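You operate a simulated robot arm through the tools that you are given. There is no shell and no other tool. Be economical: measure what you need, move in short steps, check, and stop when the job is done.

The job below is to be done with a simulated two-armed robot. You get a single attempt, and the scene is never put back.

TASK
Press the drain button two times.

Only the result counts: the job must be done as asked and must still hold three seconds after the hand-in. Knocking over, shifting, dropping, spilling or breaking anything else fails it.

THE ROBOT
Two 7-joint arms with two-finger parallel grippers on one trunk, on a base that drives. Base frame: it is fixed to the floor where the robot stands at the start and does not move with it; the origin is under the middle of the robot, x ahead of it, y to its left, z up. Units: cm, degrees, N and s.
The left shoulder is at the start at [6, 14.3, 85.1], the right one opposite. With the tool pointing down near the work surface each hand reaches from about 32 to 74 cm from the robot's upright axis, wherever it stands, measured 20 degrees to its own side. Places, roughly: drain button [50, -30, 60]. Payload 1.57 kg a hand.
The tool frame of a hand sits at the grasp point between the pads (the TCP): z along the fingers, y along the line on which they close. The tips reach 3 cm beyond it. The gripper opens to 11 cm. The fingers are 2.4 cm wide and 1.2 cm thick; the gripper's body (4.8 by 11.2 cm) begins 7.8 cm behind the TCP.
Orientation is that of the tool frame in the base frame, as [roll, pitch, yaw] about the fixed x, y, z axes, in that order (R = Rz(yaw) Ry(pitch) Rx(roll)). With the fingers straight down and closing along the base's y, the tool's x points along the base's -x, its y along +y and its z along -z.

THE INTERFACE
- The arms move only by the tool arm_command. It takes "left_targets", "right_targets" or both (then of equal length, played together; a hand with none holds still); each is a list of rows, each a list of 3 entries, a list of its own where there are three numbers: the shift along the base's x, y, z in units of 25 mm (1.0 is 25 mm), then the turn, a rotation vector about the base's x, y, z in units of 5 degrees (1.0 is 5 degrees), then the finger opening in m, from 0 to 0.11. In form: [[[x, y, z], [ax, ay, az], grip], ...]. A call has 1 to 20 rows; each row shifts and turns the commanded pose from where the row before left it. A call with a number of a shift or a turn outside -1 to 1 is refused whole. Rows are played at 5 a second. More than 5 cm and 8.6 degrees between two rows, or a gripper value outside its range, and nothing of the call is played. A pose out of reach is approached as far as the arm can. The call stops where the force on the tool passes 40 N (or 10 N more than at its start, if that is more) or the arm is blocked; 0.2 s more then pass. Each finger travels about 4.5 cm/s and halts on what it meets, pressing with about 42 N; the grip force reading is that of the motor and also rises with nothing between the fingers. The clock runs only during rows and for 0.2 s after the last one: add rows that do not move to give the fingers time. The reply holds the time, the measured pose of the TCP, the force on the tool along the base axes, the opening and the grip force, in the units named above and with some noise.
- Cameras (640 x 400 px; columns grow to the right, rows downward): "scene" is now at [3.3, -3.93, 145.58]; the picture's right is [-0.43, -0.90, 0.00], its down [-0.67, 0.32, -0.67] and it looks along [0.60, -0.28, -0.74] (base axes); focal length 253 px, centre (320, 200). "left" rides on the left gripper at [7, -1.6, -14.1] in its tool frame; the picture's right is [0.23, 0.97, 0.00], its down [-0.85, 0.20, -0.48] and it looks along [-0.47, 0.11, 0.88] (tool axes); focal length 222 px, centre (320, 200). "right" rides on the right gripper at [7, 1.6, -14.1] in its tool frame; the picture's right is [-0.23, 0.97, 0.00], its down [-0.86, -0.20, -0.48] and it looks along [-0.47, -0.11, 0.88] (tool axes); focal length 222 px, centre (320, 200). There is no depth. A picture from a camera that has moved, and an enlarged one, comes with that camera's place and axes in the base frame and with its lens. The place of the scene camera against the robot may be out by one fixed shift of up to 1.8 cm in any direction.
- grab_frame(camera): a new picture of that camera. The clock stands still meanwhile.
- move_column(by): slides the trunk up (or, below 0, down) by that many cm; the arms and the scene camera ride with it, the base frame stays. It gives what a move gives, with no picture.
- drive_base(legs): drives the robot by 1 to 6 legs, each [ahead, left, turn to the left] in cm, cm and degrees, along the robot's own axes; the way and the turn of a leg run together, so that a leg with both is an arc; at most 150 cm and 180 degrees a leg. The arms and the cameras ride along, it lands a little off, and it stops where it bumps. It gives what a move gives.
- aim_head(pan, tilt): turns the head with the scene camera to pan (to the left, within 86 degrees either way) and tilt (down, from -29 to 69), counted from straight ahead of the robot. It gives what a move gives.
- close_up(camera, box): a new picture of the part [left, top, right, bottom] of that camera's present view, enlarged. The clock stands still meanwhile.
- sign_off(): hands the job in; it is judged then, once.

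Go step by step. Nothing tells you exact positions but the pictures and the camera data: compare them with the known pose of the tool, close in by small moves and look again before you grip or let go. The budget is 120 turns and 92 pictures, counting those below and the enlarged ones. Unless the task says otherwise, let go and move clear before handing in, and close with one line.

The tools are called after "Request:" as name(argument=value, ...) on one line, values as JSON. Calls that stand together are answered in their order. arm_command: Moves the arms, as the interface text tells. Its arguments: {"type":"object","properties":{"left_targets":{"type":"array"},"right_targets":{"type":"array"}},"required":[]} The other tools are called the same way: move_column (by) slides the trunk up or down; drive_base (legs) drives the base; aim_head (pan, tilt) turns the head that bears the scene camera; grab_frame (camera) takes a picture; close_up (camera, box) takes an enlarged picture of a part of a camera's view; sign_off () hands the job in.

At the start:

```text
time_s: 0.0
left_position: [46.06, -1.96, 91.72]
left_ee_rot: [180.0, 0.0, -180.0]
left_force: [-0.2, -0.9, 0.4]
left_finger_gap: 11.0
left_finger_force: 0.0
right_position: [41.33, -46.2, 88.55]
right_ee_rot: [179.9, 0.0, 180.0]
right_force: [0.3, 0.0, 0.1]
right_finger_gap: 11.01
right_finger_force: 0.1
trunk travel left (down, up): [-45.0, 14.0]
robot x, y, heading: [0.22, -0.18, -0.1]
head pan, tilt: [-25.2, 48.1]
```

scene: 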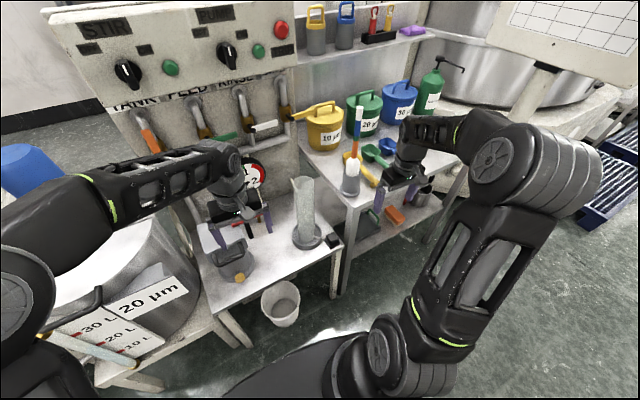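
right: 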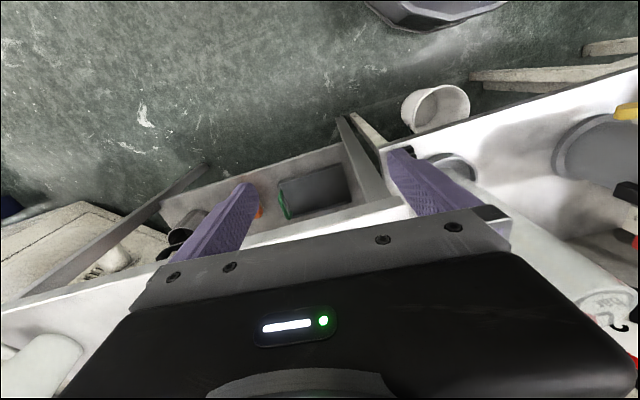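
left: 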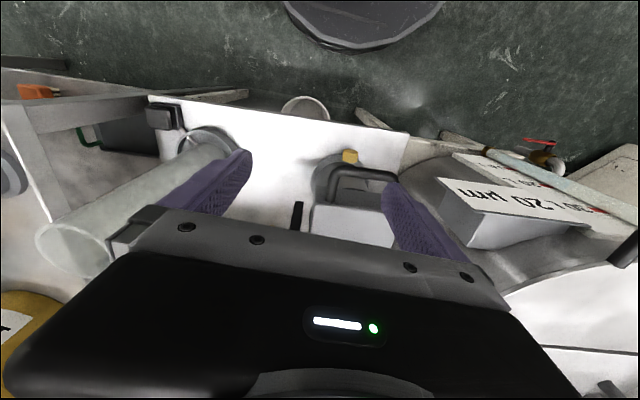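

The drain button's rough place projects to about (329, 245) in the scene view, where there is a small dark box on the table edge. I'll enlarge that area.

Request:
close_up(camera="scene", box=[270, 190, 390, 265])

Request:
close_up(camera="left", box=[100, 70, 260, 170])

Request:
close_up(camera="right", box=[320, 60, 560, 210])

```text
5.33 times, centred on (330, 228) of scene
camera zoom: at [3.3, -3.93, 145.58], right [-0.43, -0.9, 0.0], down [-0.67, 0.32, -0.67], along [0.6, -0.28, -0.74], focal length 1348 px, centre (267, 53)
```

zoom: 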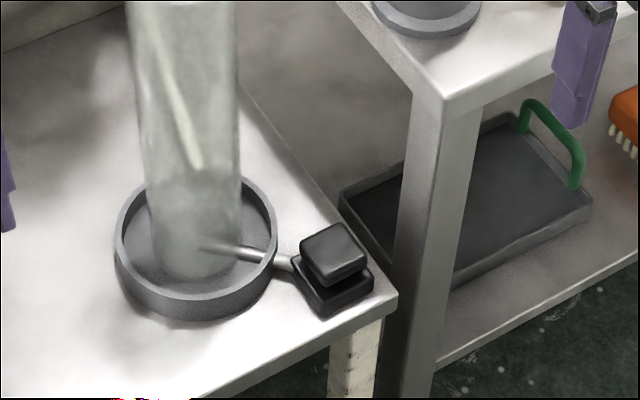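

```text
4.00 times, centred on (180, 120) of left
camera zoom: at [39.09, -3.64, 105.8], right [-0.23, 0.97, 0.0], down [0.85, 0.2, 0.48], along [0.47, 0.11, -0.88], focal length 888 px, centre (880, 520)
```

zoom: 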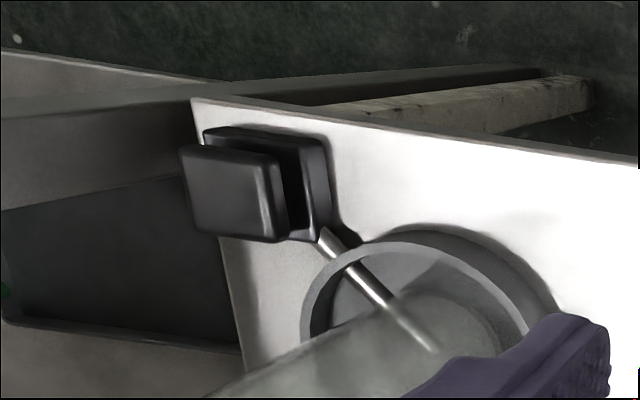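

```text
2.67 times, centred on (440, 135) of right
camera zoom: at [34.37, -44.56, 102.66], right [0.23, 0.97, 0.0], down [0.86, -0.2, 0.48], along [0.47, -0.11, -0.88], focal length 592 px, centre (0, 373)
```

zoom: 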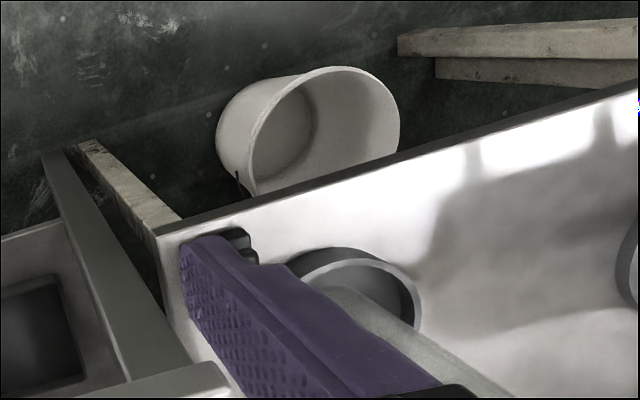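

The drain button is the black cap on the corner of the low table. Both views put its top near [52.8, -32.3, 60], and the tall tube stands at about [58, -23.5] and reaches z of about 89. I'll close the right fingers, lean the hand away from the tube, and move to a high hover.

Request:
arm_command(right_targets=[[[0.713, 0.833, -0.3], [0.583, -0.323, 0], 0.0], [[0.713, 0.833, -0.3], [0.583, -0.323, 0], 0.0], [[0.713, 0.833, -0.3], [0.583, -0.323, 0], 0.0], [[0.713, 0.833, -0.8], [0.583, -0.323, 0], 0.0], [[0.713, 0.833, -0.8], [0.583, -0.323, 0], 0.0], [[0.713, 0.833, -0.8], [0.583, -0.323, 0], 0.0], [[0, 0, -0.9], [0, 0, 0], 0.0], [[0, 0, 0], [0, 0, 0], 0.0]])

Request:
grab_frame(camera="scene")

Request:
grab_frame(camera="right")

Request:
grab_frame(camera="left")

```text
time_s: 1.2
left_position: [46.16, -1.95, 91.72]
left_ee_rot: [179.9, 0.0, 179.9]
left_force: [0.5, -0.5, -0.2]
left_finger_gap: 11.0
left_finger_force: 0.2
right_position: [49.47, -36.95, 83.31]
right_ee_rot: [166.7, 7.0, 179.1]
right_force: [-3.8, -2.2, 4.5]
right_finger_gap: 0.62
right_finger_force: 1.3
trunk travel left (down, up): [-45.0, 14.0]
robot x, y, heading: [0.18, -0.03, -0.3]
head pan, tilt: [-25.2, 48.1]
stopped in row 5 (right hand): the force on the tool passed its limit (the readings are from after the stop); the commanded pose is now the measured one
```

```text
85 pictures are left
camera scene: at [3.38, -3.98, 145.57], right [-0.43, -0.9, 0.0], down [-0.67, 0.32, -0.67], along [0.6, -0.29, -0.74], focal length 253 px, centre (320, 200)
```

scene: 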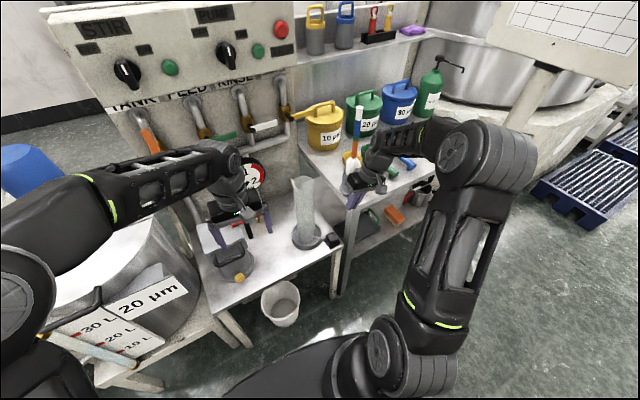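

```text
84 pictures are left
camera right: at [40.77, -38.46, 96.38], right [0.21, 0.94, 0.25], down [0.79, -0.32, 0.52], along [0.57, 0.09, -0.81], focal length 222 px, centre (320, 200)
```

right: 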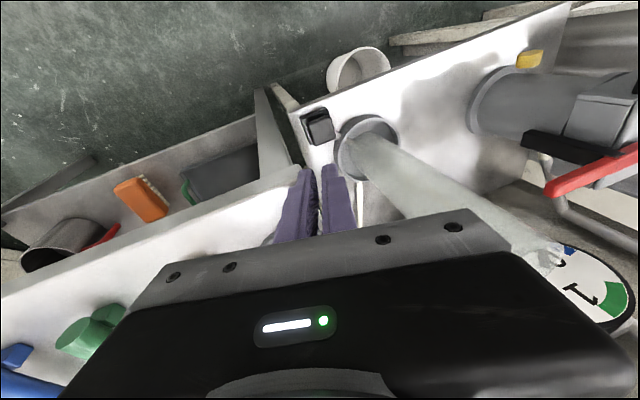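

```text
83 pictures are left
camera left: at [39.15, -3.71, 105.72], right [-0.23, 0.97, 0.0], down [0.86, 0.2, 0.48], along [0.46, 0.11, -0.88], focal length 222 px, centre (320, 200)
```

left: 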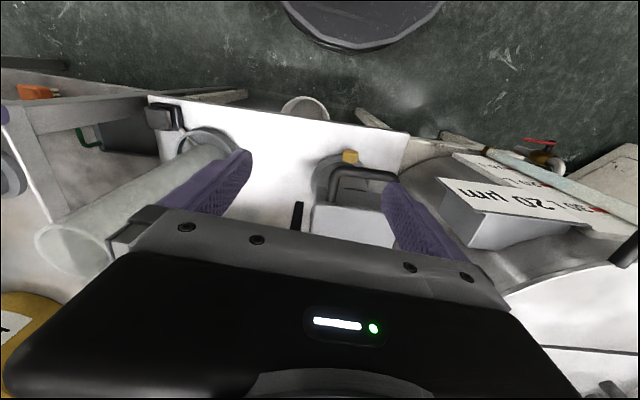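

The force came from the fingertips touching the bench on the right. Triangulating its corner gives [48, -37, 80], so the bench top is about 20 cm above the button and its left edge is close beside it. I'll lift clear, back off, pitch the hand about 45°, and come in from the front.

Request:
arm_command(right_targets=[[[0, 0, 0.8], [0, 0, 0], 0.0], [[-0.6, 0, 0.8], [0, 0, 0], 0.0], [[-0.9, 0, 0], [-0.9, 0, 0], 0.0], [[-0.9, 0.4, 0], [-0.9, 0, 0], 0.0], [[-0.9, 0.5, 0], [-0.87, 0, 0], 0.0], [[-0.9, 0.5, 0], [0, -0.95, 0], 0.0], [[-0.6, 0.46, 0], [0, -0.95, 0], 0.0], [[-0.6, 0, 0], [0, -0.95, 0], 0.0], [[0, 0, 0], [0, -0.95, 0], 0.0], [[0, 0, 0], [0, -0.95, 0], 0.0], [[0, 0, 0], [0, -0.95, 0], 0.0], [[0, 0, 0], [0, -0.95, 0], 0.0], [[0, 0, 0], [0, -0.95, 0], 0.0], [[0, 0, 0], [0, 0, 0], 0.0]])

Request:
grab_frame(camera="scene")

Request:
grab_frame(camera="right")

```text
time_s: 4.2
left_position: [46.16, -1.94, 91.63]
left_ee_rot: [180.0, 0.0, 180.0]
left_force: [-0.1, 1.2, -0.3]
left_finger_gap: 11.01
left_finger_force: 0.0
right_position: [41.34, -36.4, 89.66]
right_ee_rot: [-179.5, 45.2, -179.1]
right_force: [0.1, 0.3, -0.5]
right_finger_gap: 0.0
right_finger_force: 21.5
right hand out of reach, approached as far as the arm can: row 9, 10, 11, 12, 13
trunk travel left (down, up): [-45.0, 14.0]
robot x, y, heading: [0.11, -0.04, 0.0]
head pan, tilt: [-25.2, 48.1]
```

```text
82 pictures are left
camera scene: at [3.3, -3.93, 145.58], right [-0.43, -0.9, 0.0], down [-0.67, 0.32, -0.67], along [0.6, -0.29, -0.74], focal length 253 px, centre (320, 200)
```

scene: 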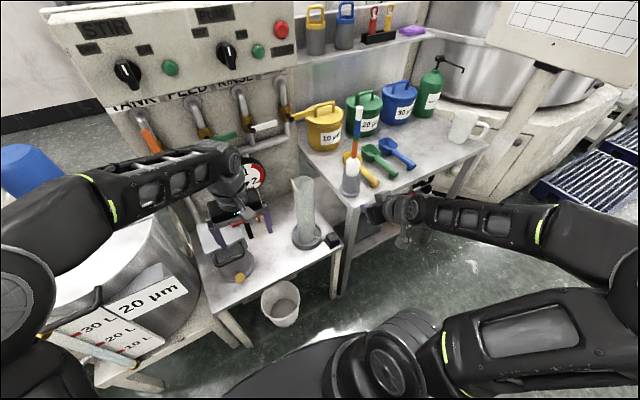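

```text
81 pictures are left
camera right: at [26.39, -34.95, 94.65], right [0.15, 0.98, 0.15], down [0.27, -0.19, 0.94], along [0.95, -0.1, -0.29], focal length 222 px, centre (320, 200)
```

right: 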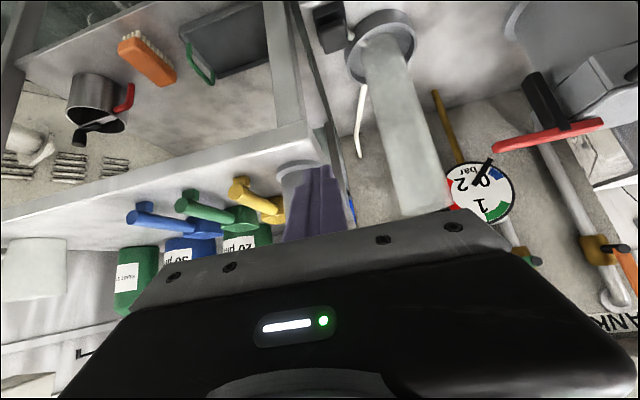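

The hand is clear and pitched 45°, but the arm is folded at its inner limit. I'll back the base off 10 cm to make room.

Request:
drive_base(legs=[[-10, 0, 0]])

Request:
arm_command(right_targets=[[[0.8, 0.5, -0.5], [0, 0, 0], 0.0], [[0.8, 0.5, -1], [0, 0, 0], 0.0], [[0.4, 0.5, -1], [0, 0, 0], 0.0], [[0, 0, -1], [0, 0, 0], 0.0], [[0, 0, -1], [0, 0, 0], 0.0], [[0, 0, -1], [0, 0, 0], 0.0], [[0, 0, -1], [0, 0, 0], 0.0], [[0, 0, 0], [0, 0, 0], 0.0]])

Request:
grab_frame(camera="scene")

Request:
grab_frame(camera="right")

Request:
grab_frame(camera="left")

```text
time_s: 5.3
left_position: [36.08, -1.97, 91.75]
left_ee_rot: [180.0, 0.0, 179.8]
left_force: [0.1, 0.3, -1.1]
left_finger_gap: 10.99
left_finger_force: 0.2
right_position: [31.31, -36.55, 89.68]
right_ee_rot: [-179.5, 45.2, -179.2]
right_force: [-0.4, -1.1, 0.1]
right_finger_gap: 0.0
right_finger_force: 21.5
trunk travel left (down, up): [-45.0, 14.0]
robot x, y, heading: [-9.88, 0.25, -0.2]
head pan, tilt: [-25.2, 48.1]
```

```text
time_s: 7.1
left_position: [36.05, -1.96, 91.72]
left_ee_rot: [-179.9, -0.1, 180.0]
left_force: [0.5, -0.5, -0.1]
left_finger_gap: 10.99
left_finger_force: 0.0
right_position: [36.31, -32.86, 73.45]
right_ee_rot: [-179.5, 45.0, -179.3]
right_force: [0.1, -0.1, 0.3]
right_finger_gap: 0.0
right_finger_force: 21.3
trunk travel left (down, up): [-45.0, 14.0]
robot x, y, heading: [-10.11, -0.18, 0.1]
head pan, tilt: [-25.2, 48.1]
```

```text
80 pictures are left
camera scene: at [-6.69, -3.92, 145.58], right [-0.43, -0.9, 0.0], down [-0.67, 0.32, -0.67], along [0.6, -0.29, -0.74], focal length 253 px, centre (320, 200)
```

scene: 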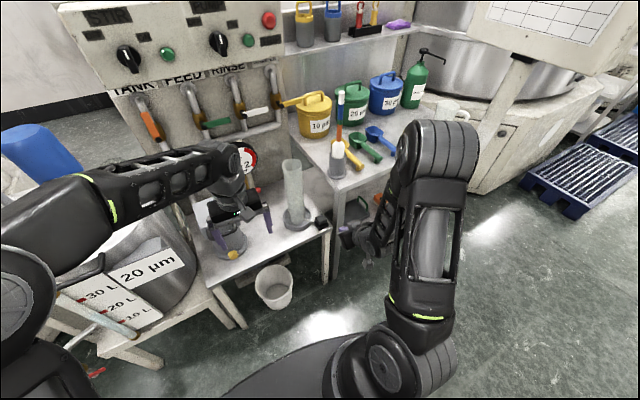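

```text
79 pictures are left
camera right: at [21.4, -31.33, 78.39], right [0.15, 0.98, 0.15], down [0.27, -0.19, 0.94], along [0.95, -0.1, -0.29], focal length 222 px, centre (320, 200)
```

right: 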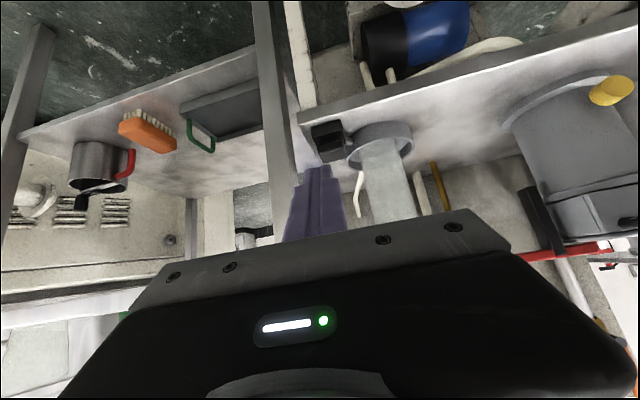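

```text
78 pictures are left
camera left: at [29.11, -3.71, 105.77], right [-0.23, 0.97, 0.0], down [0.86, 0.2, 0.48], along [0.47, 0.11, -0.88], focal length 222 px, centre (320, 200)
```

left: 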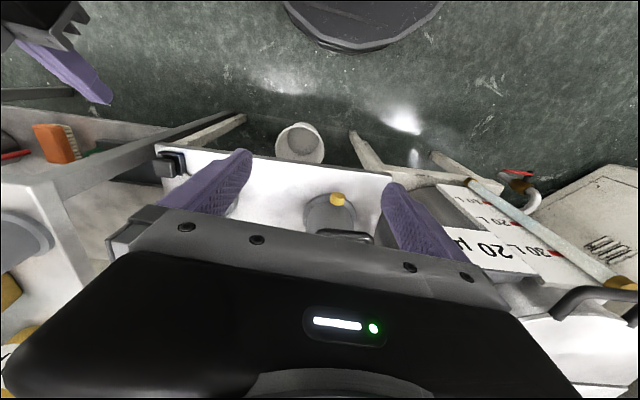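

The hand is now in front of the table. I'll zoom in on the button with the right camera.

Request:
close_up(camera="right", box=[240, 90, 432, 210])

Request:
close_up(camera="scene", box=[272, 195, 400, 275])

```text
3.33 times, centred on (336, 150) of right
camera zoom: at [21.4, -31.33, 78.39], right [0.15, 0.98, 0.15], down [0.27, -0.19, 0.94], along [0.95, -0.1, -0.29], focal length 740 px, centre (267, 367)
```

zoom: 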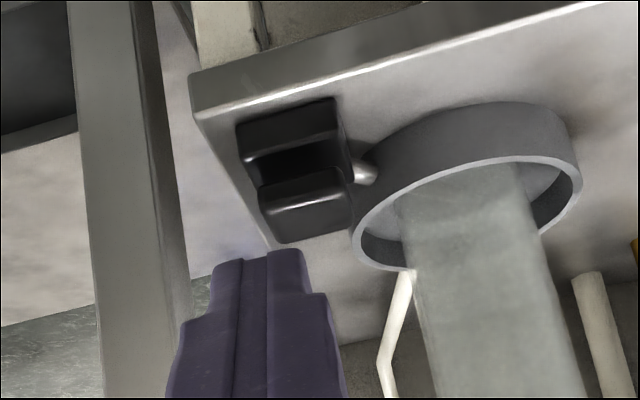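

```text
5.00 times, centred on (336, 235) of scene
camera zoom: at [-6.69, -3.92, 145.58], right [-0.43, -0.9, 0.0], down [-0.67, 0.32, -0.67], along [0.6, -0.29, -0.74], focal length 1264 px, centre (240, 25)
```

zoom: 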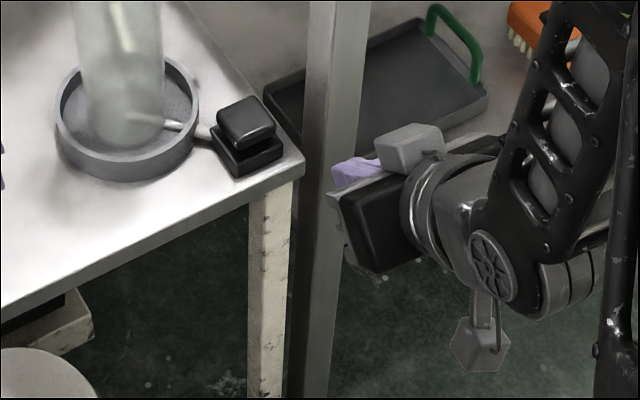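

The cap's top face is around [53, -31.8, 61.8]. I'll yaw the hand 15° so its body keeps clear of the bench corner, then move forward to hover about 3 cm above the cap.

Request:
arm_command(right_targets=[[[0, 0.2, 0], [0, 0, -1], 0.0], [[0, 0.2, 0], [0, 0, -1], 0.0], [[0, 0.18, 0], [0, 0, -1], 0.0], [[0.9, 0, -0.3], [0, 0, 0], 0.0], [[0.9, 0, -0.3], [0, 0, 0], 0.0], [[0.9, 0, -0.3], [0, 0, 0], 0.0], [[0.9, 0, -0.3], [0, 0, 0], 0.0], [[0.8, 0, -0.3], [0, 0, 0], 0.0], [[0.6, 0, -0.3], [0, 0, 0], 0.0], [[0.6, 0, -0.2], [0, 0, 0], 0.0], [[0.5, 0, -0.2], [0, 0, 0], 0.0], [[0, 0, 0], [0, 0, 0], 0.0]])

Request:
close_up(camera="scene", box=[256, 180, 384, 260])

Request:
grab_frame(camera="right")

Request:
close_up(camera="left", box=[60, 110, 252, 230])

```text
time_s: 9.7
left_position: [36.2, -2.07, 91.68]
left_ee_rot: [179.9, 0.0, 180.0]
left_force: [-0.2, 0.0, 0.4]
left_finger_gap: 10.99
left_finger_force: 0.1
right_position: [51.39, -31.34, 67.96]
right_ee_rot: [-179.5, 45.1, 165.9]
right_force: [-0.4, -0.6, -0.2]
right_finger_gap: 0.0
right_finger_force: 20.6
trunk travel left (down, up): [-45.0, 14.0]
robot x, y, heading: [-9.79, 0.31, -0.3]
head pan, tilt: [-25.2, 48.1]
```

```text
5.00 times, centred on (320, 220) of scene
camera zoom: at [-6.69, -3.93, 145.58], right [-0.43, -0.9, 0.0], down [-0.67, 0.32, -0.67], along [0.6, -0.29, -0.74], focal length 1264 px, centre (320, 100)
```

zoom: 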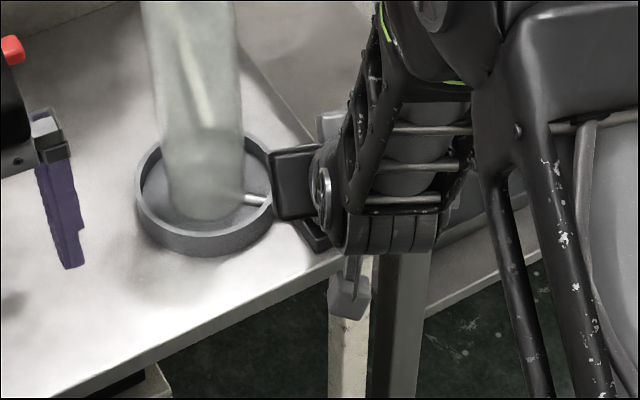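

```text
74 pictures are left
camera right: at [37.42, -25.97, 72.91], right [0.4, 0.9, 0.15], down [0.21, -0.25, 0.94], along [0.89, -0.35, -0.29], focal length 222 px, centre (320, 200)
```

right: 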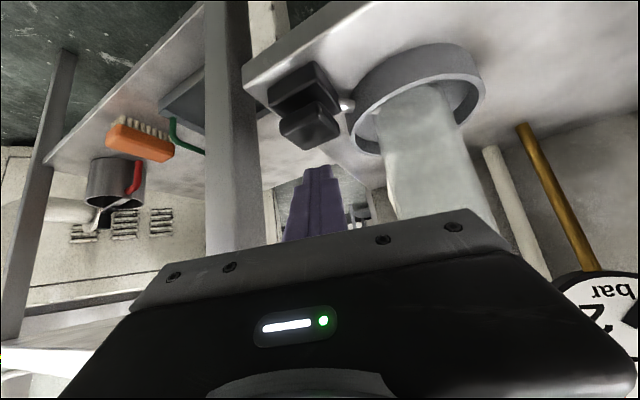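

```text
3.33 times, centred on (156, 170) of left
camera zoom: at [29.11, -3.71, 105.77], right [-0.23, 0.97, 0.0], down [0.86, 0.2, 0.48], along [0.47, 0.11, -0.88], focal length 740 px, centre (867, 300)
```

zoom: 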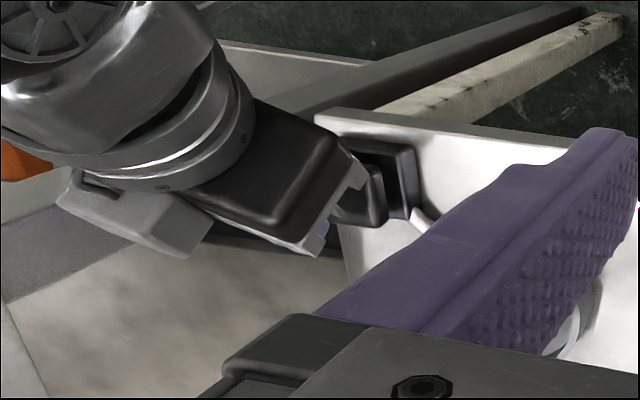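

The right view puts the cap centre at about [52.6, -31.7], directly under the expected contact point. I'll lower in small steps and watch the force.

Request:
arm_command(right_targets=[[[0, 0, -0.4], [0, 0, 0], 0.0], [[0, 0, -0.4], [0, 0, 0], 0.0], [[0, 0, -0.2], [0, 0, 0], 0.0], [[0, 0, 0], [0, 0, 0], 0.0]])

Request:
close_up(camera="right", box=[240, 50, 400, 150])

```text
time_s: 10.7
left_position: [36.07, -2.11, 91.76]
left_ee_rot: [180.0, 0.0, 179.9]
left_force: [0.6, -0.6, -0.6]
left_finger_gap: 10.99
left_finger_force: 0.0
right_position: [51.46, -31.29, 65.41]
right_ee_rot: [-179.5, 45.1, 165.8]
right_force: [-0.1, 0.3, 2.8]
right_finger_gap: 0.0
right_finger_force: 21.3
trunk travel left (down, up): [-45.0, 14.0]
robot x, y, heading: [-10.24, -0.1, -0.3]
head pan, tilt: [-25.2, 48.1]
```

```text
4.00 times, centred on (320, 100) of right
camera zoom: at [37.4, -25.87, 70.39], right [0.4, 0.9, 0.16], down [0.21, -0.25, 0.94], along [0.89, -0.35, -0.29], focal length 888 px, centre (320, 600)
```

zoom: 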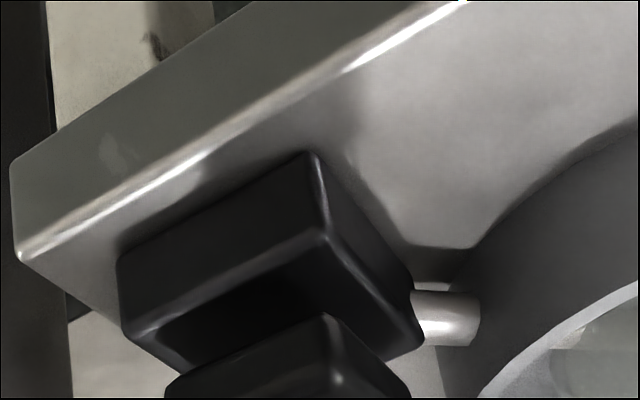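

A force of 2.8 N suggests first contact at tip z of about 62.4. I'll check the view and press further in small steps.

Request:
arm_command(right_targets=[[[0, 0, -0.1], [0, 0, 0], 0.0], [[0, 0, -0.1], [0, 0, 0], 0.0], [[0, 0, 0], [0, 0, 0], 0.0]])

Request:
grab_frame(camera="right")

```text
time_s: 11.5
left_position: [36.16, -1.93, 91.74]
left_ee_rot: [-180.0, 0.0, 179.9]
left_force: [0.0, -0.2, 0.2]
left_finger_gap: 11.01
left_finger_force: 0.2
right_position: [51.4, -31.18, 64.89]
right_ee_rot: [-179.5, 45.0, 165.8]
right_force: [0.0, 1.1, 3.0]
right_finger_gap: 0.0
right_finger_force: 21.1
trunk travel left (down, up): [-45.0, 14.0]
robot x, y, heading: [-10.28, 0.33, -0.2]
head pan, tilt: [-25.2, 48.1]
```

```text
71 pictures are left
camera right: at [37.41, -25.88, 69.89], right [0.4, 0.9, 0.16], down [0.21, -0.25, 0.94], along [0.89, -0.34, -0.29], focal length 222 px, centre (320, 200)
```

right: 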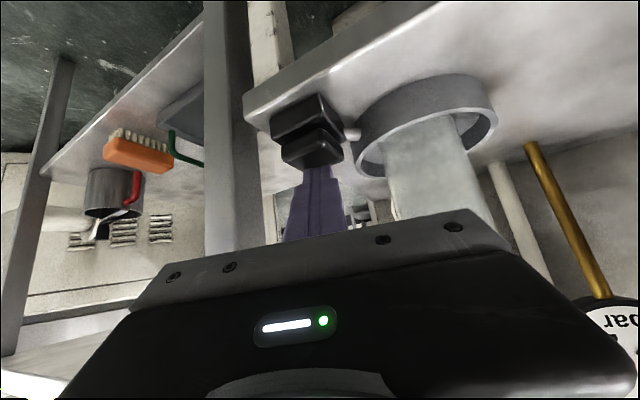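

The tip is on the cap and the spring is giving about 3 N. I'll keep pressing.

Request:
arm_command(right_targets=[[[0, 0, -0.1], [0, 0, 0], 0.0], [[0, 0, -0.1], [0, 0, 0], 0.0], [[0, 0, 0], [0, 0, 0], 0.0]])

Request:
close_up(camera="right", box=[240, 80, 400, 180])

```text
time_s: 12.3
left_position: [35.93, -1.88, 91.77]
left_ee_rot: [-180.0, 0.2, 179.9]
left_force: [0.3, 0.9, 0.5]
left_finger_gap: 10.99
left_finger_force: 0.1
right_position: [51.49, -31.23, 64.54]
right_ee_rot: [-179.4, 45.4, 165.9]
right_force: [-3.9, 1.2, 18.9]
right_finger_gap: 0.0
right_finger_force: 20.9
trunk travel left (down, up): [-45.0, 14.0]
robot x, y, heading: [-10.08, -0.13, -0.1]
head pan, tilt: [-25.2, 48.1]
```

```text
4.00 times, centred on (320, 130) of right
camera zoom: at [37.45, -25.91, 69.5], right [0.4, 0.9, 0.16], down [0.2, -0.25, 0.95], along [0.89, -0.35, -0.28], focal length 888 px, centre (320, 480)
```

zoom: 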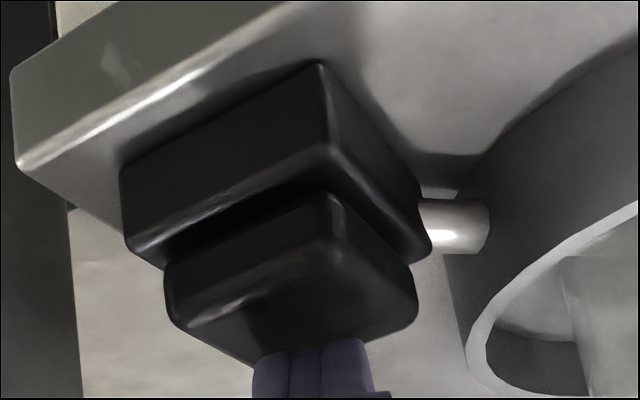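

The force jumped to 19 N, which looks like the end of travel. I'll press a hair more to confirm before releasing.

Request:
arm_command(right_targets=[[[0, 0, -0.06], [0, 0, 0], 0.0], [[0, 0, 0], [0, 0, 0], 0.0]])

```text
time_s: 12.9
left_position: [35.93, -1.86, 91.87]
left_ee_rot: [-180.0, 0.2, 179.9]
left_force: [-0.6, 0.4, 1.1]
left_finger_gap: 10.99
left_finger_force: 0.1
right_position: [51.51, -31.26, 64.47]
right_ee_rot: [-179.5, 45.5, 165.7]
right_force: [-4.9, -0.6, 27.1]
right_finger_gap: 0.0
right_finger_force: 20.6
trunk travel left (down, up): [-45.0, 14.0]
robot x, y, heading: [-9.77, -0.15, -0.2]
head pan, tilt: [-25.2, 48.1]
```

The button has bottomed out, which is press one. I'll release fully upward and check that it comes back up.

Request:
arm_command(right_targets=[[[0, 0, 0.3], [0, 0, 0], 0.0], [[0, 0, 0.5], [0, 0, 0], 0.0], [[0, 0, 0.4], [0, 0, 0], 0.0], [[0, 0, 0], [0, 0, 0], 0.0], [[0, 0, 0], [0, 0, 0], 0.0]])

Request:
grab_frame(camera="right")

```text
time_s: 14.1
left_position: [36.16, -2.03, 91.68]
left_ee_rot: [179.9, -0.1, 180.0]
left_force: [0.6, -0.2, 0.3]
left_finger_gap: 11.02
left_finger_force: 0.1
right_position: [51.46, -31.19, 67.19]
right_ee_rot: [-179.5, 45.0, 165.8]
right_force: [-0.2, 0.3, 0.2]
right_finger_gap: 0.01
right_finger_force: 21.0
trunk travel left (down, up): [-45.0, 14.0]
robot x, y, heading: [-9.92, 0.21, -0.1]
head pan, tilt: [-25.2, 48.1]
```

```text
69 pictures are left
camera right: at [37.45, -25.86, 72.2], right [0.4, 0.9, 0.15], down [0.21, -0.25, 0.94], along [0.89, -0.35, -0.29], focal length 222 px, centre (320, 200)
```

right: 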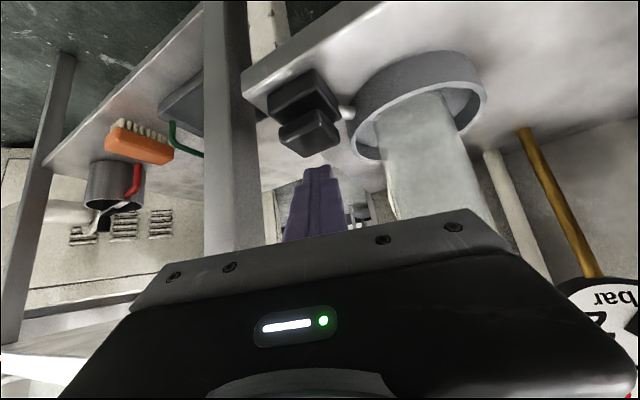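

The hand is clear of the button with no load and the cap looks back up. Now the second press.

Request:
arm_command(right_targets=[[[0, 0, -0.4], [0, 0, 0], 0.0], [[0, 0, -0.3], [0, 0, 0], 0.0], [[0, 0, -0.2], [0, 0, 0], 0.0], [[0, 0, -0.1], [0, 0, 0], 0.0], [[0, 0, -0.1], [0, 0, 0], 0.0], [[0, 0, -0.1], [0, 0, 0], 0.0], [[0, 0, 0], [0, 0, 0], 0.0]])

Request:
close_up(camera="right", box=[240, 80, 400, 180])

```text
time_s: 15.7
left_position: [35.96, -1.96, 91.82]
left_ee_rot: [-180.0, 0.1, 179.9]
left_force: [0.0, 0.5, 0.8]
left_finger_gap: 10.99
left_finger_force: 0.0
right_position: [51.48, -31.27, 64.49]
right_ee_rot: [-179.5, 45.5, 165.8]
right_force: [-5.4, -0.8, 24.7]
right_finger_gap: 0.0
right_finger_force: 21.3
trunk travel left (down, up): [-45.0, 14.0]
robot x, y, heading: [-10.17, -0.01, 0.2]
head pan, tilt: [-25.2, 48.1]
```

```text
4.00 times, centred on (320, 130) of right
camera zoom: at [37.53, -25.98, 69.43], right [0.4, 0.9, 0.16], down [0.2, -0.25, 0.95], along [0.89, -0.35, -0.28], focal length 888 px, centre (320, 480)
```

zoom: 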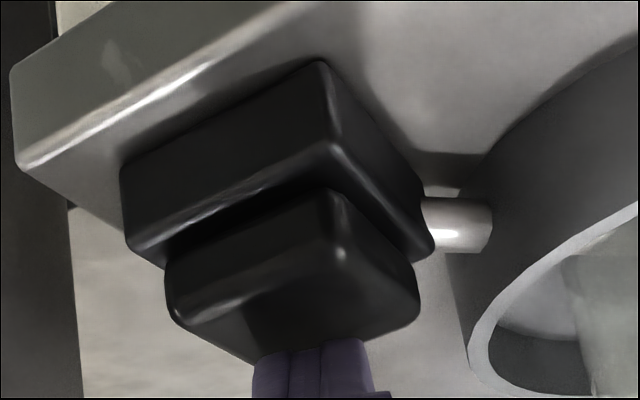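

The second press bottomed out the same way, at 25 N and the same depth. I'll lift off and back away.

Request:
arm_command(right_targets=[[[0, 0, 0.3], [0, 0, 0], 0.0], [[0, 0, 0.5], [0, 0, 0], 0.0], [[0, 0, 0.6], [0, 0, 0], 0.0], [[-0.8, 0, 0.2], [0, 0, 0], 0.0], [[-0.9, 0, 0.2], [0, 0, 0], 0.0], [[-0.9, 0, 0.2], [0, 0, 0], 0.0], [[-0.9, 0, 0.2], [0, 0, 0], 0.0], [[-0.9, 0, 0.2], [0, 0, 0], 0.0], [[0, 0, 0], [0, 0, 0], 0.0]])

Request:
grab_frame(camera="scene")

Request:
close_up(camera="scene", box=[272, 195, 400, 275])

```text
time_s: 17.7
left_position: [36.15, -1.9, 91.65]
left_ee_rot: [180.0, 0.0, 179.8]
left_force: [-0.7, -0.4, -0.5]
left_finger_gap: 10.98
left_finger_force: 0.1
right_position: [40.45, -31.33, 70.29]
right_ee_rot: [-179.5, 45.1, 165.9]
right_force: [0.7, -0.4, 0.0]
right_finger_gap: 0.01
right_finger_force: 21.6
trunk travel left (down, up): [-45.0, 14.0]
robot x, y, heading: [-9.93, -0.19, -0.2]
head pan, tilt: [-25.2, 48.1]
```

```text
67 pictures are left
camera scene: at [-6.68, -3.93, 145.58], right [-0.43, -0.9, 0.0], down [-0.67, 0.32, -0.67], along [0.6, -0.29, -0.74], focal length 253 px, centre (320, 200)
```

scene: 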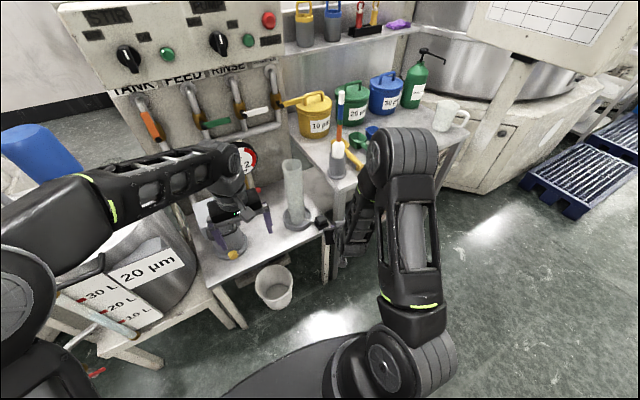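

```text
5.00 times, centred on (336, 235) of scene
camera zoom: at [-6.68, -3.93, 145.58], right [-0.43, -0.9, 0.0], down [-0.67, 0.32, -0.67], along [0.6, -0.29, -0.74], focal length 1264 px, centre (240, 25)
```

zoom: 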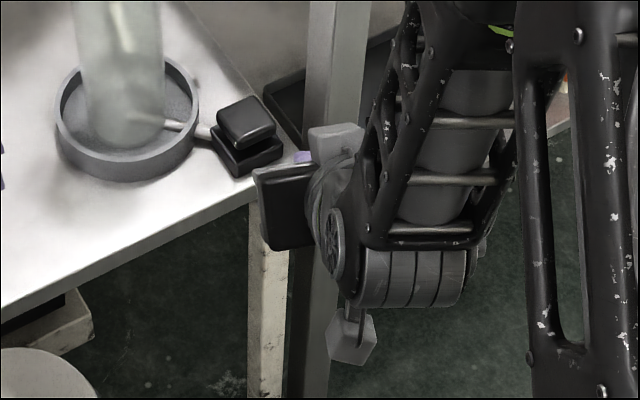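

The cap is back up, the tube and its base sit exactly where they were, and the hand is clear, so I'm handing in.

Request:
sign_off()

```text
The job is handed in.
```

I pressed the drain button fully two times, released it after each press, and moved the hand clear. Early on the fingertips briefly touched the bench top, but I saw nothing moved.
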